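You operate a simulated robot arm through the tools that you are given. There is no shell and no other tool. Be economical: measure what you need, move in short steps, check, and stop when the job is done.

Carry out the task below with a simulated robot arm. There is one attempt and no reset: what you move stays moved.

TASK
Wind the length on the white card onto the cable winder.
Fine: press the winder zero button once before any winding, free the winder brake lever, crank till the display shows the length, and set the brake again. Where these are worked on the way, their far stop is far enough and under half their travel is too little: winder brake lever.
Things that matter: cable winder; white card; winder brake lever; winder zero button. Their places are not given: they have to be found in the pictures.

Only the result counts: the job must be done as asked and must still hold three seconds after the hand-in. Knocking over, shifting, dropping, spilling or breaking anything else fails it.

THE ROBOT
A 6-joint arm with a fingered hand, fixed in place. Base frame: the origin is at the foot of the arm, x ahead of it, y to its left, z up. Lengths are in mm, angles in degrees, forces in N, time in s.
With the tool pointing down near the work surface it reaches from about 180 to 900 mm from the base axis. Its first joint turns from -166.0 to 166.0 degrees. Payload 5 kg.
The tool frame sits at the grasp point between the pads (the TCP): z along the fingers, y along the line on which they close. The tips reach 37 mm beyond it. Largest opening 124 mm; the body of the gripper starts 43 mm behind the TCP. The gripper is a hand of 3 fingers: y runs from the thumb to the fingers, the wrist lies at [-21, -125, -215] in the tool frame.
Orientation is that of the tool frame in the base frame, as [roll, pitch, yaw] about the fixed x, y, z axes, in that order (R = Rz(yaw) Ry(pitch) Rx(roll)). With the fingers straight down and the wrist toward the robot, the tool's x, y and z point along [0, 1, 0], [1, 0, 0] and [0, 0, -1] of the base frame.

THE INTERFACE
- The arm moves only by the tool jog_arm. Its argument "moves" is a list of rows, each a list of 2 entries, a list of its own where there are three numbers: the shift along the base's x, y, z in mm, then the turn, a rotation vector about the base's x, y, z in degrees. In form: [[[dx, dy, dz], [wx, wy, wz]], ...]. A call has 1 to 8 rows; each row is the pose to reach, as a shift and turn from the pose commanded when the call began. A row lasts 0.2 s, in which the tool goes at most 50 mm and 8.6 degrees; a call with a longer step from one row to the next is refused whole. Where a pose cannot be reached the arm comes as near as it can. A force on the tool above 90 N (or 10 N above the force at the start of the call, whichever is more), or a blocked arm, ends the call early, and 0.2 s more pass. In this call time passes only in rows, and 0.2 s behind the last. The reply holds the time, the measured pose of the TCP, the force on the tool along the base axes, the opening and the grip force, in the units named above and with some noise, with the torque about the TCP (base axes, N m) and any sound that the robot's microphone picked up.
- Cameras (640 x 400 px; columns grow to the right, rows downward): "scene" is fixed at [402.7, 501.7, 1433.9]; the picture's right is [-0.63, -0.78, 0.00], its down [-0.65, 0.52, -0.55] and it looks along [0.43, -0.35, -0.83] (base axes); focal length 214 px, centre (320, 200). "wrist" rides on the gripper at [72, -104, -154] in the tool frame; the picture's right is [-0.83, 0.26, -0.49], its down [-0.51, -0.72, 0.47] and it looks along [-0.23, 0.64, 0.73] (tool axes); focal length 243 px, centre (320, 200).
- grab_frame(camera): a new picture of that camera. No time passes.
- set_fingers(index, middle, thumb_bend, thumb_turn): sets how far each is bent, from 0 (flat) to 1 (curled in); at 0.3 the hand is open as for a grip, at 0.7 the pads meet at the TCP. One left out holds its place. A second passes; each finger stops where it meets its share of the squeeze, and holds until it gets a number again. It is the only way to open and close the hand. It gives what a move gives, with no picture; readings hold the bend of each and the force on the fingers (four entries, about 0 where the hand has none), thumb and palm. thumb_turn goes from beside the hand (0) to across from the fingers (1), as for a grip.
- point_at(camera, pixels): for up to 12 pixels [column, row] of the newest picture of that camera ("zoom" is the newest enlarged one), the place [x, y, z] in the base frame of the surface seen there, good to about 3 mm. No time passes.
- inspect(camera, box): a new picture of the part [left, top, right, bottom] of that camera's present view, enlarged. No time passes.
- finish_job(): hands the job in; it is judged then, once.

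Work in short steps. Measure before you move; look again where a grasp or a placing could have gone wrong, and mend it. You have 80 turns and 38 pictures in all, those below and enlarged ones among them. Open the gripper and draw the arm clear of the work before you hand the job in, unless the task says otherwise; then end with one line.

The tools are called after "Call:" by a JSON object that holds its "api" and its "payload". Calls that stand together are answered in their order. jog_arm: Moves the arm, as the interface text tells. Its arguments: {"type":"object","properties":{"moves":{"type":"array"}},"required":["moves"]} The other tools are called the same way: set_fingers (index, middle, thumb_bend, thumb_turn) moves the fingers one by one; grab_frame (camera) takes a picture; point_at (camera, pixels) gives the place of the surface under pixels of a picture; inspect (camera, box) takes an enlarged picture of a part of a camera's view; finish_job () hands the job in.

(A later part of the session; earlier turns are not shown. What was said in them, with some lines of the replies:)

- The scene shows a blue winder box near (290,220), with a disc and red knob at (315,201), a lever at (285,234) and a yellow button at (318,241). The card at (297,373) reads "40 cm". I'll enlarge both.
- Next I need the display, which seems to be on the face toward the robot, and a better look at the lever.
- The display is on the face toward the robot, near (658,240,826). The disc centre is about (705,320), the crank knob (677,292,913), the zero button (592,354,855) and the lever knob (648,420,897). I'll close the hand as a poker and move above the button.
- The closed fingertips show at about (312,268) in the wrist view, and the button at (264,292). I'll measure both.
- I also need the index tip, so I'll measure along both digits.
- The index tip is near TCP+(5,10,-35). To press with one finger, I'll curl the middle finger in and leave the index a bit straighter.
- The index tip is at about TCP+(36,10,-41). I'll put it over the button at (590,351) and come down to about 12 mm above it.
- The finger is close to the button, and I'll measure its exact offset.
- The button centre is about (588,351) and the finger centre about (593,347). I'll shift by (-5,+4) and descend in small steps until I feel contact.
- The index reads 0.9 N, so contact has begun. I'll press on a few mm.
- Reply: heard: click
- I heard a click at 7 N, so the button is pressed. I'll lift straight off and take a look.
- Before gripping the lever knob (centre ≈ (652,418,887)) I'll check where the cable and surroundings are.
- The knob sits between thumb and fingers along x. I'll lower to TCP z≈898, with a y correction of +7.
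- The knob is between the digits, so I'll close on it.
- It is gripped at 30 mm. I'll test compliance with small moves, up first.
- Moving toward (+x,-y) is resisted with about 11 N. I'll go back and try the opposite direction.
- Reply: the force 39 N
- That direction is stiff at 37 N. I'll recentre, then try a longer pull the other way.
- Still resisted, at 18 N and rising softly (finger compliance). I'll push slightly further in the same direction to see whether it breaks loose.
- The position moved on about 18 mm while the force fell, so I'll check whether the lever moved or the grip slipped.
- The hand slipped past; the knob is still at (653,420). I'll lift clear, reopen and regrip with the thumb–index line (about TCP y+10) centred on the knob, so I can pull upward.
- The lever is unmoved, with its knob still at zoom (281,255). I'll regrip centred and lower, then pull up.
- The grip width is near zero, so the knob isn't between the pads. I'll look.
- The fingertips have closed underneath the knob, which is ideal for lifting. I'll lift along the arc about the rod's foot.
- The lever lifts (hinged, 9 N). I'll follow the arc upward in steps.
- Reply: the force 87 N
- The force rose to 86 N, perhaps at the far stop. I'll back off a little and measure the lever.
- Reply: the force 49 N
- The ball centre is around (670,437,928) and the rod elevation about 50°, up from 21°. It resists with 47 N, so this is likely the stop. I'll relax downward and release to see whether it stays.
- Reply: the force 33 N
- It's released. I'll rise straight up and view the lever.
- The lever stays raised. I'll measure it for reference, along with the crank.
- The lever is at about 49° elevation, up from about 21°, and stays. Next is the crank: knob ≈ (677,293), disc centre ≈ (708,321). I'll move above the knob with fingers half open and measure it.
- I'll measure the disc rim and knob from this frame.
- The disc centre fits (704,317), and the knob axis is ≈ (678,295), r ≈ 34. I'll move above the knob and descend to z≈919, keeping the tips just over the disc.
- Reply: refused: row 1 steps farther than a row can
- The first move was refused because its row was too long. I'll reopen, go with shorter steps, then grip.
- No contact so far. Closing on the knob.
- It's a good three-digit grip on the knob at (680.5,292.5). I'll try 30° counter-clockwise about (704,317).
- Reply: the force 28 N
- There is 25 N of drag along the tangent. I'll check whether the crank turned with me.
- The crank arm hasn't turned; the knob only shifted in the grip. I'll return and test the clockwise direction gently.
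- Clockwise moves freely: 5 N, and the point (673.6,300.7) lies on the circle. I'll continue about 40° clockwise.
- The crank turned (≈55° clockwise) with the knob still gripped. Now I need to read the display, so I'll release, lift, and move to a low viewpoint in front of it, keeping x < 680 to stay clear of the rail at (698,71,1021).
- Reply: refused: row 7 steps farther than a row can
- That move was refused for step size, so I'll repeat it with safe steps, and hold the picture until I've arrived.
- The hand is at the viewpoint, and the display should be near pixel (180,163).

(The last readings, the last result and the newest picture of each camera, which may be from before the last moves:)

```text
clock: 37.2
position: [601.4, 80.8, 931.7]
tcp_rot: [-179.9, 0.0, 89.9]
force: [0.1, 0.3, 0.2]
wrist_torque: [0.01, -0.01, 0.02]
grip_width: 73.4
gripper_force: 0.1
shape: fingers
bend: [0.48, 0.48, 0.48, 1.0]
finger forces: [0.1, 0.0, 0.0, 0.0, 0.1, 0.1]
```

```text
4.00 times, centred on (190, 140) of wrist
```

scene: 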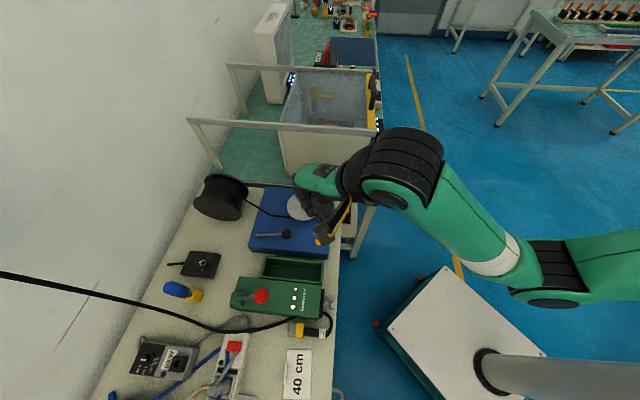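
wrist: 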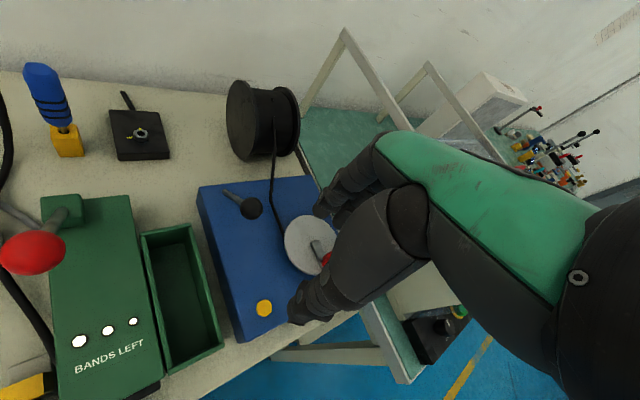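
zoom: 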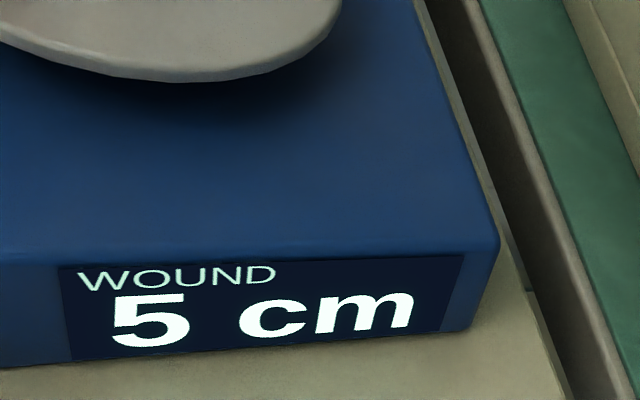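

The display shows 5 cm for about 55°, i.e. about 30 cm per turn. I'll return over the knob along the reverse path and regrip at (671,325,920).

Call:
{"api": "jog_arm", "payload": {"moves": [[[6, 29, 35], [0, 0, 0]], [[16, 69, 55], [0, 0, 0]], [[30, 113, 57], [0, 0, 0]], [[42, 157, 57], [0, 0, 0]], [[56, 201, 57], [0, 0, 0]], [[70, 244, 55], [0, 0, 0]], [[70, 244, 20], [0, 0, 0]], [[70, 244, -12], [0, 0, 0]]]}}

Call:
{"api": "set_fingers", "payload": {"index": 0.72, "middle": 0.72, "thumb_bend": 0.72}}

```text
clock: 39.0
position: [668.5, 324.3, 920.1]
tcp_rot: [179.8, 0.0, 90.0]
force: [0.2, -0.4, -0.5]
wrist_torque: [0.03, 0.03, 0.04]
grip_width: 73.4
gripper_force: 0.0
shape: fingers
bend: [0.48, 0.48, 0.48, 1.0]
finger forces: [0.0, 0.0, 0.1, 0.0, 0.0, 0.0]
```

```text
clock: 40.0
position: [668.3, 323.2, 919.6]
tcp_rot: [-180.0, 0.0, 90.1]
force: [3.4, -1.8, -3.9]
wrist_torque: [-0.1, -0.08, -0.09]
grip_width: 23.3
gripper_force: 8.8
shape: fingers
bend: [0.63, 0.72, 0.67, 1.0]
finger forces: [9.8, 0.2, 0.0, 0.0, 7.2, 0.0]
```

Gripped (23 mm), with the index and thumb on the knob and the middle finger behind it. I'll crank clockwise from ~169° to ~80°.

Call:
{"api": "jog_arm", "payload": {"moves": [[[2.7, 8.1, 0], [0, 0, 0]], [[7.6, 15.7, 0], [0, 0, 0]], [[14.2, 21.8, 0], [0, 0, 0]], [[22.2, 25.9, 0], [0, 0, 0]], [[31, 27.9, 0], [0, 0, 0]], [[40, 27.5, 0], [0, 0, 0]]]}}

```text
clock: 41.4
position: [709.3, 352.2, 922.7]
tcp_rot: [179.9, -0.1, 89.9]
force: [-3.3, 3.0, -6.4]
wrist_torque: [0.07, 0.07, -0.08]
grip_width: 21.9
gripper_force: 10.3
shape: fingers
bend: [0.64, 0.72, 0.67, 0.99]
finger forces: [6.9, 3.8, 0.0, 0.0, 9.9, 0.0]
```

The grip is holding (10 N) and the crank is following. Continuing from 80° to -10°.

Call:
{"api": "jog_arm", "payload": {"moves": [[[8.6, -2.7, 0], [0, 0, 0]], [[16.2, -7.6, 0], [0, 0, 0]], [[22.3, -14.2, 0], [0, 0, 0]], [[26.4, -22.2, 0], [0, 0, 0]], [[28.4, -31, 0], [0, 0, 0]], [[28, -40, 0], [0, 0, 0]]]}}

```text
clock: 42.8
position: [736.8, 310.7, 922.0]
tcp_rot: [180.0, 0.0, 90.0]
force: [0.3, -0.1, 0.5]
wrist_torque: [0.0, -0.02, -0.02]
grip_width: 3.4
gripper_force: 0.0
shape: fingers
bend: [0.7, 0.72, 0.72, 1.0]
finger forces: [0.0, 0.0, 0.0, 0.0, 0.0, 0.0]
```

Grip width is 3.4, so the knob slipped out (+y side, as feared). I'll look.

Call:
{"api": "inspect", "payload": {"camera": "wrist", "box": [200, 130, 380, 300]}}

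```text
2.35 times, centred on (290, 215) of wrist
```

zoom: 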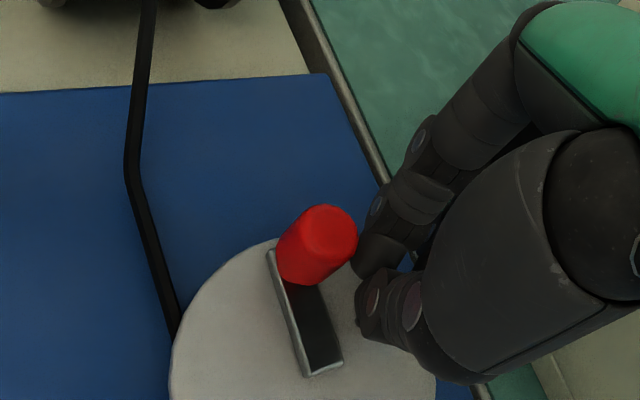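

Call:
{"api": "point_at", "payload": {"camera": "zoom", "pixels": [[330, 235], [310, 235], [340, 215], [290, 275], [325, 372], [305, 375], [375, 265]]}}

```text
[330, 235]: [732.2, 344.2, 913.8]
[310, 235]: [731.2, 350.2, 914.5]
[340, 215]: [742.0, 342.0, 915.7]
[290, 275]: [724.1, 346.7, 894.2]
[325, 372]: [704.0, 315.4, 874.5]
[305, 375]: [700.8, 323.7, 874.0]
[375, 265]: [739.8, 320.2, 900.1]
```

The knob is at (733,344), θ≈43°, so about 179° in total so far. I'll lift, open and regrip with the knob centred between index and middle.

Call:
{"api": "jog_arm", "payload": {"moves": [[[0, -8, 10], [0, 0, 0]], [[0, -5, 55], [0, 0, 0]]]}}

Call:
{"api": "set_fingers", "payload": {"index": 0.48, "middle": 0.48, "thumb_bend": 0.48}}

Call:
{"api": "jog_arm", "payload": {"moves": [[[-4, 36, 0], [0, 0, 0]], [[-4, 36, -30], [0, 0, 0]], [[-4, 36, -57], [0, 0, 0]]]}}

Call:
{"api": "set_fingers", "payload": {"index": 0.75, "middle": 0.75, "thumb_bend": 0.75}}

```text
clock: 43.4
position: [737.1, 304.8, 977.0]
tcp_rot: [-180.0, 0.0, 90.0]
force: [0.2, -0.2, 0.2]
wrist_torque: [0.02, -0.02, 0.02]
grip_width: 3.5
gripper_force: 0.1
shape: fingers
bend: [0.7, 0.72, 0.72, 1.0]
finger forces: [0.0, 0.1, 0.0, 0.0, 0.0, 0.0]
```

```text
clock: 44.4
position: [736.3, 306.8, 976.5]
tcp_rot: [-180.0, 0.0, 89.9]
force: [0.2, -0.2, 0.8]
wrist_torque: [-0.01, 0.0, -0.01]
grip_width: 73.2
gripper_force: 0.0
shape: fingers
bend: [0.48, 0.48, 0.48, 1.0]
finger forces: [0.0, 0.1, 0.0, 0.0, 0.0, 0.0]
```

```text
clock: 45.2
position: [733.0, 343.7, 919.9]
tcp_rot: [-180.0, 0.0, 90.1]
force: [-0.3, -0.3, -1.1]
wrist_torque: [0.0, 0.04, 0.02]
grip_width: 73.0
gripper_force: 0.0
shape: fingers
bend: [0.48, 0.48, 0.48, 1.0]
finger forces: [0.1, 0.0, 0.1, 0.1, 0.0, 0.1]
```

```text
clock: 46.2
position: [732.0, 342.5, 920.3]
tcp_rot: [-179.9, 0.0, 89.9]
force: [1.0, -1.4, -6.4]
wrist_torque: [0.03, 0.01, 0.04]
grip_width: 21.0
gripper_force: 16.5
shape: fingers
bend: [0.64, 0.72, 0.67, 1.0]
finger forces: [10.1, 8.7, 0.1, 0.0, 14.9, 0.1]
```

Both fingers and the thumb are on it. Cranking from 42° to 0° in small steps.

Call:
{"api": "jog_arm", "payload": {"moves": [[[3, -3.8, 0], [0, 0, 0]], [[5.6, -7.7, 0], [0, 0, 0]], [[7.6, -12, 0], [0, 0, 0]], [[8.9, -16.3, 0], [0, 0, 0]]]}}

```text
clock: 47.2
position: [740.9, 325.5, 919.9]
tcp_rot: [179.9, 0.0, 90.1]
force: [-3.5, 3.5, -7.2]
wrist_torque: [0.08, 0.11, -0.12]
grip_width: 22.0
gripper_force: 13.7
shape: fingers
bend: [0.63, 0.74, 0.67, 0.99]
finger forces: [10.0, 3.8, 0.0, 0.1, 14.2, 0.0]
```

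It's holding. I'll continue to -27° while turning the hand counter-clockwise slowly, so the index gets behind the knob.

Call:
{"api": "jog_arm", "payload": {"moves": [[[1, -7, 0], [0, 0, 7]], [[0.7, -13.8, 0], [0, 0, 14]], [[-0.6, -20.3, 0], [0, 0, 21]], [[-3, -26.5, 0], [0, 0, 28]]]}}

```text
clock: 48.2
position: [741.2, 297.7, 921.0]
tcp_rot: [179.7, 0.1, 117.9]
force: [13.0, 0.4, 2.6]
wrist_torque: [0.08, -0.51, -0.31]
grip_width: 21.2
gripper_force: 13.8
shape: fingers
bend: [0.57, 0.75, 0.72, 1.0]
finger forces: [20.0, 0.0, 0.0, 0.1, 6.3, 0.0]
```

Still gripping (21 mm, index pushing). I'll continue from -27° to -92°, now pushed by the fingers in -x.

Call:
{"api": "jog_arm", "payload": {"moves": [[[-4.9, -6.9, 0], [0, 0, 0]], [[-11.1, -12.8, 0], [0, 0, 0]], [[-18.5, -17.2, 0], [0, 0, 0]], [[-26.7, -19.8, 0], [0, 0, 0]], [[-35.3, -20.5, 0], [0, 0, 0]]]}}

```text
clock: 49.4
position: [704.7, 273.8, 918.9]
tcp_rot: [-179.9, 0.3, 117.7]
force: [17.1, -37.0, 8.4]
wrist_torque: [-0.19, -0.56, -0.84]
grip_width: 21.2
gripper_force: 32.5
shape: fingers
bend: [0.54, 0.75, 0.74, 1.0]
finger forces: [15.5, 40.0, 0.0, 0.0, 8.6, 0.1]
```

37 N is pushing the hand outward, so the hand needs a slightly larger radius. I'll correct by -4 in y and continue to about -140°.

Call:
{"api": "jog_arm", "payload": {"moves": [[[-4, -3.5, 0], [0, 0, 0]], [[-8.5, -3.5, 0], [0, 0, 0]], [[-16.5, -0.5, 0], [0, 0, 0]], [[-23, 4, 0], [0, 0, 0]], [[-28, 9, 0], [0, 0, 0]]]}}

```text
clock: 50.6
position: [673.1, 287.8, 917.4]
tcp_rot: [-179.8, -0.3, 118.2]
force: [-10.5, -17.5, -1.6]
wrist_torque: [0.24, 0.31, -0.3]
grip_width: 20.3
gripper_force: 28.8
shape: fingers
bend: [0.59, 0.76, 0.72, 0.97]
finger forces: [10.7, 27.4, 0.0, 0.1, 19.2, 0.1]
```

Still gripped at ≈360° total (~30 cm expected). I'll continue to ~160° (about 35 cm) while turning the hand back.

Call:
{"api": "jog_arm", "payload": {"moves": [[[-6, 7, 0], [0, 0, -7]], [[-9.5, 15.5, 0], [0, 0, -14]], [[-10.5, 24.5, 0], [0, 0, -21]], [[-9, 33, 0], [0, 0, -28]], [[-7.5, 37, 0], [0, 0, -28]]]}}

```text
clock: 51.8
position: [666.5, 325.1, 918.6]
tcp_rot: [180.0, 0.0, 90.0]
force: [-16.3, -6.3, -2.5]
wrist_torque: [0.19, 0.13, -0.4]
grip_width: 19.2
gripper_force: 26.5
shape: fingers
bend: [0.61, 0.76, 0.71, 0.97]
finger forces: [10.5, 21.8, 0.0, 0.1, 20.8, 0.1]
```

By estimate about 421° is wound (~35 cm). I'll release and go read the display.

Call:
{"api": "set_fingers", "payload": {"index": 0.48, "middle": 0.48, "thumb_bend": 0.48}}

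Call:
{"api": "jog_arm", "payload": {"moves": [[[0, 0, 35], [0, 0, 0]], [[0, 0, 70], [0, 0, 0]], [[-12, -44, 70], [0, 0, 0]], [[-24, -88, 70], [0, 0, 0]], [[-36, -132, 70], [0, 0, 0]], [[-48, -176, 65], [0, 0, 0]], [[-58, -216, 50], [0, 0, 0]], [[-66, -244, 15], [0, 0, 0]]]}}

Call:
{"api": "grab_frame", "payload": {"camera": "wrist"}}

```text
clock: 52.8
position: [668.3, 324.5, 918.8]
tcp_rot: [180.0, 0.0, 90.1]
force: [-0.1, -0.5, 0.4]
wrist_torque: [0.01, 0.0, 0.01]
grip_width: 73.2
gripper_force: 0.1
shape: fingers
bend: [0.48, 0.48, 0.48, 1.0]
finger forces: [0.1, 0.0, 0.0, 0.0, 0.0, 0.0]
```

```text
clock: 54.6
position: [603.6, 82.3, 935.7]
tcp_rot: [-180.0, 0.0, 90.0]
force: [0.0, -0.1, -0.6]
wrist_torque: [-0.06, 0.04, -0.02]
grip_width: 73.5
gripper_force: 0.0
shape: fingers
bend: [0.48, 0.48, 0.48, 1.0]
finger forces: [0.0, 0.0, 0.1, 0.0, 0.0, 0.0]
```

```text
6 pictures are left
```

wrist: 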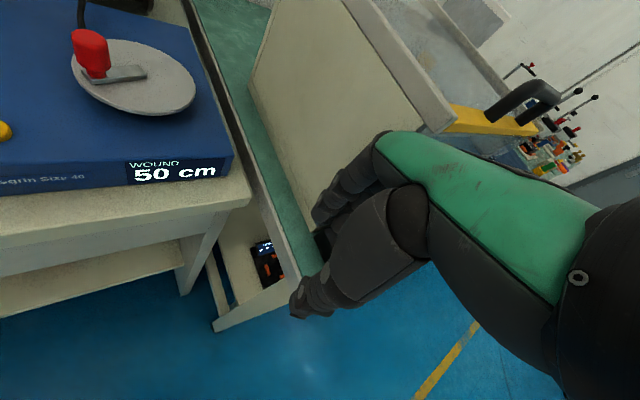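

The display shows 50 cm, an overshoot, so the rate is nearer 43 cm per turn. The early counter-clockwise block may only have been the zero stop, so I can try unwinding. First I'll measure the knob.

Call:
{"api": "point_at", "payload": {"camera": "wrist", "pixels": [[91, 38], [85, 38], [100, 38], [95, 60], [145, 70], [140, 75]]}}

Call:
{"api": "inspect", "payload": {"camera": "wrist", "box": [60, 20, 240, 200]}}

```text
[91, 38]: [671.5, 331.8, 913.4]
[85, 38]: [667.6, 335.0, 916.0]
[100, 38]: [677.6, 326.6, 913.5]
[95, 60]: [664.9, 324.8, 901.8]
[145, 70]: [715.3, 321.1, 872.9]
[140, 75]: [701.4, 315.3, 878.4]
```

```text
2.22 times, centred on (150, 110) of wrist
```

zoom: 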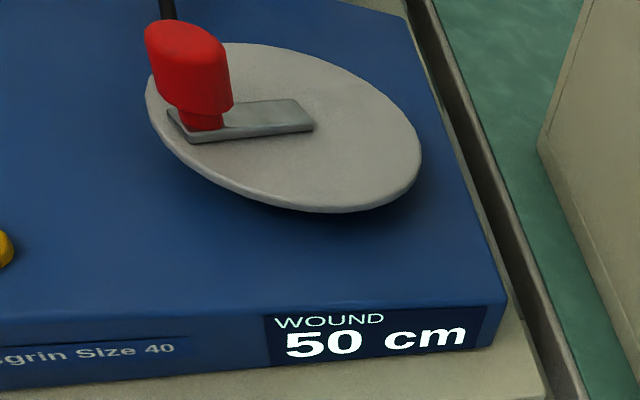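

The knob is at (671,332), θ≈156°, so ≈426° in total. I need to go back about 75°. I'll return over the knob and regrip it centred (TCP ≈ (671,335)).

Call:
{"api": "jog_arm", "payload": {"moves": [[[6, 29, 35], [0, 0, 0]], [[16, 69, 53], [0, 0, 0]], [[28, 113, 55], [0, 0, 0]], [[40, 157, 55], [0, 0, 0]], [[54, 201, 55], [0, 0, 0]], [[67.5, 243, 52], [0, 0, 0]], [[67.5, 253, 18], [0, 0, 0]], [[67.5, 253, -16], [0, 0, 0]]]}}

Call:
{"api": "set_fingers", "payload": {"index": 0.75, "middle": 0.75, "thumb_bend": 0.75}}

```text
clock: 56.4
position: [671.3, 334.4, 917.7]
tcp_rot: [179.9, -0.1, 90.0]
force: [-0.6, -0.7, -0.5]
wrist_torque: [0.0, -0.01, 0.02]
grip_width: 73.5
gripper_force: 0.0
shape: fingers
bend: [0.48, 0.48, 0.48, 1.0]
finger forces: [0.0, 0.0, 0.0, 0.0, 0.1, 0.0]
```

```text
clock: 57.4
position: [671.3, 332.9, 916.7]
tcp_rot: [-179.9, 0.0, 90.1]
force: [3.9, -1.2, -7.0]
wrist_torque: [-0.04, -0.07, 0.03]
grip_width: 19.8
gripper_force: 15.9
shape: fingers
bend: [0.64, 0.68, 0.67, 1.0]
finger forces: [9.1, 8.4, 0.1, 0.1, 13.9, 0.0]
```

Centred grip (9/8/14 N). I'll test counter-clockwise by about 22°.

Call:
{"api": "jog_arm", "payload": {"moves": [[[-1.8, -4.2, 0], [0, 0, 5]], [[-3, -8.6, 0], [0, 0, 10]], [[-3.7, -13.8, 0], [0, 0, 15]]]}}

```text
clock: 58.2
position: [666.1, 320.8, 917.4]
tcp_rot: [-179.8, 0.1, 105.1]
force: [8.6, 1.8, -13.4]
wrist_torque: [0.04, -0.24, 0.07]
grip_width: 20.2
gripper_force: 16.0
shape: fingers
bend: [0.63, 0.67, 0.68, 1.0]
finger forces: [11.6, 9.8, 0.1, 0.0, 10.1, 0.0]
```

It turns back freely. Continuing counter-clockwise to ≈231°.

Call:
{"api": "jog_arm", "payload": {"moves": [[[0.4, -7.9, 0], [0, 0, 6]], [[2.2, -15.5, 0], [0, 0, 12]], [[5.5, -22.6, 0], [0, 0, 12]], [[9.3, -27.9, 0], [0, 0, 12]], [[14, -32.4, 0], [0, 0, 12]]]}}

```text
clock: 59.4
position: [679.5, 288.7, 919.2]
tcp_rot: [-179.9, 0.0, 117.1]
force: [-3.2, 10.4, -7.7]
wrist_torque: [0.37, 0.04, 0.35]
grip_width: 21.7
gripper_force: 19.8
shape: fingers
bend: [0.63, 0.71, 0.67, 1.0]
finger forces: [20.2, 6.3, 0.0, 0.1, 13.5, 0.1]
```

The knob is at about 230°. I'll release, restore yaw and go read.

Call:
{"api": "set_fingers", "payload": {"index": 0.48, "middle": 0.48, "thumb_bend": 0.48}}

Call:
{"api": "jog_arm", "payload": {"moves": [[[0, 0, 35], [0, 0, 0]], [[0, 0, 70], [0, 0, -7]], [[-15, -40, 70], [0, 0, -14]], [[-30, -80, 70], [0, 0, -20]], [[-45, -120, 70], [0, 0, -27]], [[-60, -160, 62], [0, 0, -27]], [[-70, -190, 40], [0, 0, -27]], [[-77, -207, 15], [0, 0, -27]]]}}

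Call:
{"api": "inspect", "payload": {"camera": "wrist", "box": [60, 20, 240, 200]}}

```text
clock: 60.4
position: [679.2, 287.0, 919.0]
tcp_rot: [-180.0, 0.0, 116.9]
force: [-0.1, 0.3, 0.2]
wrist_torque: [-0.02, 0.0, -0.01]
grip_width: 73.1
gripper_force: 0.0
shape: fingers
bend: [0.48, 0.48, 0.48, 1.0]
finger forces: [0.0, 0.1, 0.1, 0.1, 0.0, 0.1]
```

```text
clock: 62.2
position: [604.0, 82.8, 932.2]
tcp_rot: [180.0, 0.1, 89.9]
force: [1.3, -0.2, 0.4]
wrist_torque: [-0.01, 0.03, 0.01]
grip_width: 73.3
gripper_force: 0.1
shape: fingers
bend: [0.48, 0.48, 0.48, 1.0]
finger forces: [0.0, 0.0, 0.1, 0.0, 0.0, 0.0]
```

```text
2.22 times, centred on (150, 110) of wrist
```

zoom: 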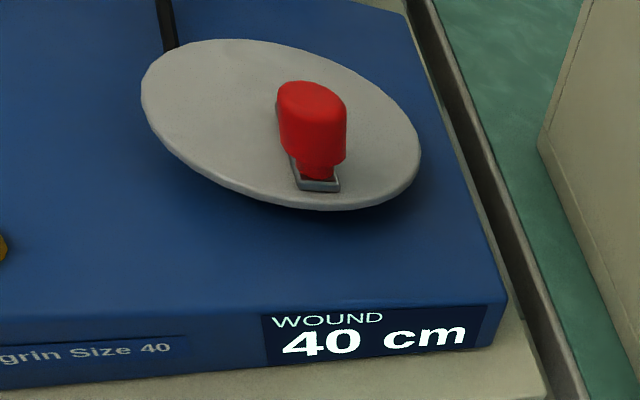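

It shows 40 cm. Now to set the brake: I'll close the fingers as a poker and move above the lever ball (≈(670,435), top ≈ 942).

Call:
{"api": "set_fingers", "payload": {"index": 0.72, "middle": 0.72, "thumb_bend": 0.72}}

Call:
{"api": "jog_arm", "payload": {"moves": [[[0, 0, 45], [0, 0, 0]], [[5, 30, 80], [0, 0, 0]], [[14, 76, 85], [0, 0, 0]], [[23, 122, 85], [0, 0, 0]], [[32, 168, 85], [0, 0, 0]], [[41, 214, 85], [0, 0, 0]], [[50, 260, 85], [0, 0, 0]], [[56, 306, 85], [0, 0, 0]]]}}

Call:
{"api": "jog_arm", "payload": {"moves": [[[6, 41, 0], [0, 0, 0]], [[6, 41, -15], [0, 0, 0]]]}}

Call:
{"api": "inspect", "payload": {"camera": "wrist", "box": [200, 130, 380, 300]}}

```text
clock: 63.2
position: [604.6, 83.0, 933.8]
tcp_rot: [-180.0, 0.0, 89.9]
force: [0.5, 0.1, 0.5]
wrist_torque: [-0.01, -0.02, 0.01]
grip_width: 2.2
gripper_force: 0.0
shape: fingers
bend: [0.72, 0.72, 0.71, 1.0]
finger forces: [0.0, 0.0, 0.0, 0.1, 0.1, 0.0]
```

```text
clock: 65.0
position: [660.7, 388.2, 1018.0]
tcp_rot: [-180.0, 0.1, 89.9]
force: [-0.6, -0.4, -0.3]
wrist_torque: [0.01, 0.0, -0.01]
grip_width: 2.5
gripper_force: 0.0
shape: fingers
bend: [0.72, 0.72, 0.71, 1.0]
finger forces: [0.1, 0.0, 0.1, 0.0, 0.0, 0.0]
```

```text
clock: 65.6
position: [665.3, 428.2, 1003.6]
tcp_rot: [180.0, 0.0, 89.9]
force: [0.3, -0.6, 0.3]
wrist_torque: [-0.01, 0.0, -0.01]
grip_width: 2.3
gripper_force: 0.1
shape: fingers
bend: [0.72, 0.72, 0.71, 1.0]
finger forces: [0.0, 0.0, 0.0, 0.1, 0.0, 0.1]
```

```text
2.35 times, centred on (290, 215) of wrist
```

zoom: 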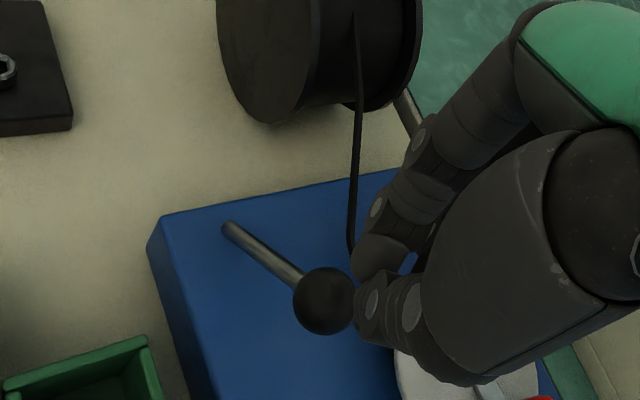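

The tips are over the ball. I'll descend until contact, then push down along the arc.

Call:
{"api": "jog_arm", "payload": {"moves": [[[2, 1, -10], [0, 0, 0]], [[2, 1, -18], [0, 0, 0]], [[1, 0, -24], [0, 0, 0]], [[-1, -1, -30], [0, 0, 0]], [[-3, -3, -36], [0, 0, 0]]]}}

```text
clock: 66.8
position: [662.0, 424.1, 968.2]
tcp_rot: [-179.9, 0.1, 90.1]
force: [-0.9, 0.2, 0.3]
wrist_torque: [-0.01, 0.0, -0.02]
grip_width: 2.3
gripper_force: 0.2
shape: fingers
bend: [0.72, 0.72, 0.71, 1.0]
finger forces: [0.0, 0.0, 0.1, 0.1, 0.1, 0.1]
```

No notable contact yet, so I'll keep lowering.

Call:
{"api": "jog_arm", "payload": {"moves": [[[2, 2, -5], [0, 0, 0]], [[1, 1, -10], [0, 0, 0]], [[-1, -1, -15], [0, 0, 0]], [[-3, -3, -20], [0, 0, 0]]]}}

```text
clock: 67.8
position: [660.5, 421.8, 948.6]
tcp_rot: [-180.0, 0.1, 90.0]
force: [-0.6, 0.1, -0.3]
wrist_torque: [-0.01, 0.01, 0.0]
grip_width: 2.5
gripper_force: 0.1
shape: fingers
bend: [0.72, 0.72, 0.71, 1.0]
finger forces: [0.0, 0.0, 0.0, 0.0, 0.0, 0.1]
```

There's still no force, so I need a look (3 pictures left).

Call:
{"api": "inspect", "payload": {"camera": "wrist", "box": [200, 130, 380, 300]}}

Call:
{"api": "point_at", "payload": {"camera": "zoom", "pixels": [[345, 270], [330, 290], [320, 260], [375, 260], [370, 300], [360, 235], [350, 300], [300, 250]]}}

```text
2.35 times, centred on (290, 215) of wrist
```

zoom: 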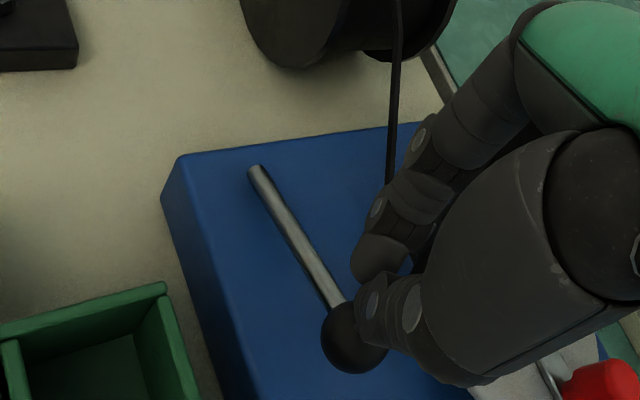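

```text
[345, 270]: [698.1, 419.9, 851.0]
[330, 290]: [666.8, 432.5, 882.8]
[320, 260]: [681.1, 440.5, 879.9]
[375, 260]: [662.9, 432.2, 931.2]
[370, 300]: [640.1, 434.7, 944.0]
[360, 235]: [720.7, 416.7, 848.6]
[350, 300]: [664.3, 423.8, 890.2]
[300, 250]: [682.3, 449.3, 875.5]
```

The lever is down again: the rod point (667,432,883) matches its starting line. I'll press the ball lightly to make sure it's at the stop.

Call:
{"api": "jog_arm", "payload": {"moves": [[[-4, -2, -3], [0, 0, 0]], [[-6, -3, -7], [0, 0, 0]], [[-6, -3, -11], [0, 0, 0]], [[-6, -3, -14], [0, 0, 0]]]}}

```text
clock: 68.8
position: [653.1, 418.4, 935.7]
tcp_rot: [180.0, -0.2, 90.0]
force: [-1.7, 0.4, 5.3]
wrist_torque: [-0.01, 0.12, 0.0]
grip_width: 2.8
gripper_force: 4.5
shape: fingers
bend: [0.72, 0.72, 0.71, 1.0]
finger forces: [0.0, 0.0, 0.1, 0.1, 7.9, 0.0]
```

Contact is 5 N. I'll press a couple more mm to confirm it's solid, then retreat upward.

Call:
{"api": "jog_arm", "payload": {"moves": [[[0, 0, -2], [0, 0, 0]], [[0, 0, -4], [0, 0, 0]], [[0, 0, -5], [0, 0, 0]]]}}

Call:
{"api": "jog_arm", "payload": {"moves": [[[0, 0, 30], [0, 0, 0]], [[0, 0, 75], [0, 0, 0]], [[-30, -30, 100], [0, 0, 0]], [[-60, -60, 120], [0, 0, 0]], [[-80, -90, 140], [0, 0, 0]]]}}

Call:
{"api": "set_fingers", "payload": {"index": 0.3, "middle": 0.3, "thumb_bend": 0.3}}

Call:
{"api": "grab_frame", "payload": {"camera": "wrist"}}

```text
clock: 69.6
position: [654.3, 419.5, 932.7]
tcp_rot: [179.6, -0.3, 90.0]
force: [-7.0, -1.5, 34.5]
wrist_torque: [-0.19, 0.63, -0.02]
grip_width: 3.7
gripper_force: 18.7
shape: fingers
bend: [0.72, 0.72, 0.71, 1.0]
finger forces: [0.0, 6.5, 0.0, 0.0, 31.0, 0.1]
```

```text
clock: 70.8
position: [573.8, 328.9, 1069.5]
tcp_rot: [-179.9, -0.1, 90.0]
force: [1.1, -0.2, 0.6]
wrist_torque: [0.0, 0.03, 0.01]
grip_width: 2.2
gripper_force: 0.1
shape: fingers
bend: [0.72, 0.72, 0.71, 1.0]
finger forces: [0.1, 0.0, 0.0, 0.1, 0.0, 0.0]
```

```text
clock: 71.8
position: [574.1, 330.5, 1068.2]
tcp_rot: [180.0, 0.0, 90.0]
force: [-0.6, 0.1, 0.2]
wrist_torque: [-0.02, 0.01, 0.0]
grip_width: 128.3
gripper_force: 0.2
shape: fingers
bend: [0.3, 0.3, 0.3, 0.98]
finger forces: [0.0, 0.1, 0.0, 0.0, 0.0, 0.0]
```

```text
1 pictures are left
```

wrist: 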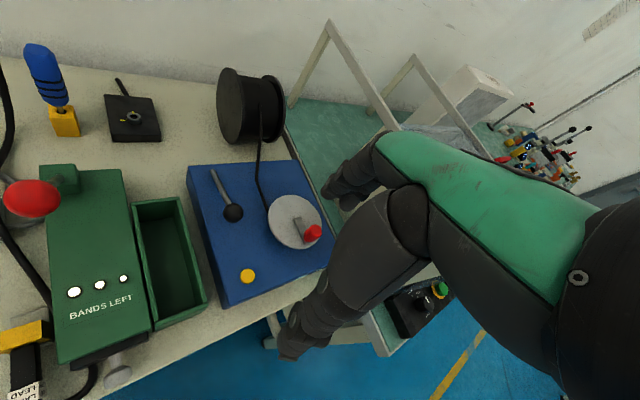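

The lever is back in its braked position, with everything else undisturbed. I'll do a final display check with the last picture.

Call:
{"api": "jog_arm", "payload": {"moves": [[[4, -42, -5], [0, 0, 0]], [[8, -84, -15], [0, 0, 0]], [[12, -126, -30], [0, 0, 0]], [[16, -168, -50], [0, 0, 0]], [[20, -205, -75], [0, 0, 0]], [[22, -230, -105], [0, 0, 0]], [[24, -248, -134], [0, 0, 0]]]}}

Call:
{"api": "inspect", "payload": {"camera": "wrist", "box": [60, 20, 260, 200]}}

```text
clock: 73.4
position: [596.4, 78.6, 934.6]
tcp_rot: [180.0, 0.0, 89.9]
force: [-0.2, -0.5, -0.7]
wrist_torque: [-0.04, 0.02, 0.03]
grip_width: 128.4
gripper_force: 0.1
shape: fingers
bend: [0.3, 0.3, 0.3, 0.97]
finger forces: [0.0, 0.0, 0.0, 0.0, 0.0, 0.1]
```

```text
2.22 times, centred on (160, 110) of wrist
```

zoom: 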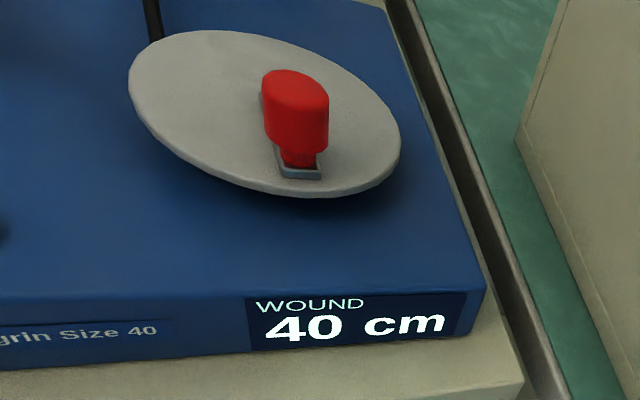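

The display reads 40 cm, the brake is set, and the hand is open and clear. Handing in.

Call:
{"api": "finish_job", "payload": {}}

```text
The job is handed in.
```

The winder shows 40 cm, matching the card, and the brake lever is back down; I zeroed it once before winding, overshot to 50 cm and cranked back to 40.
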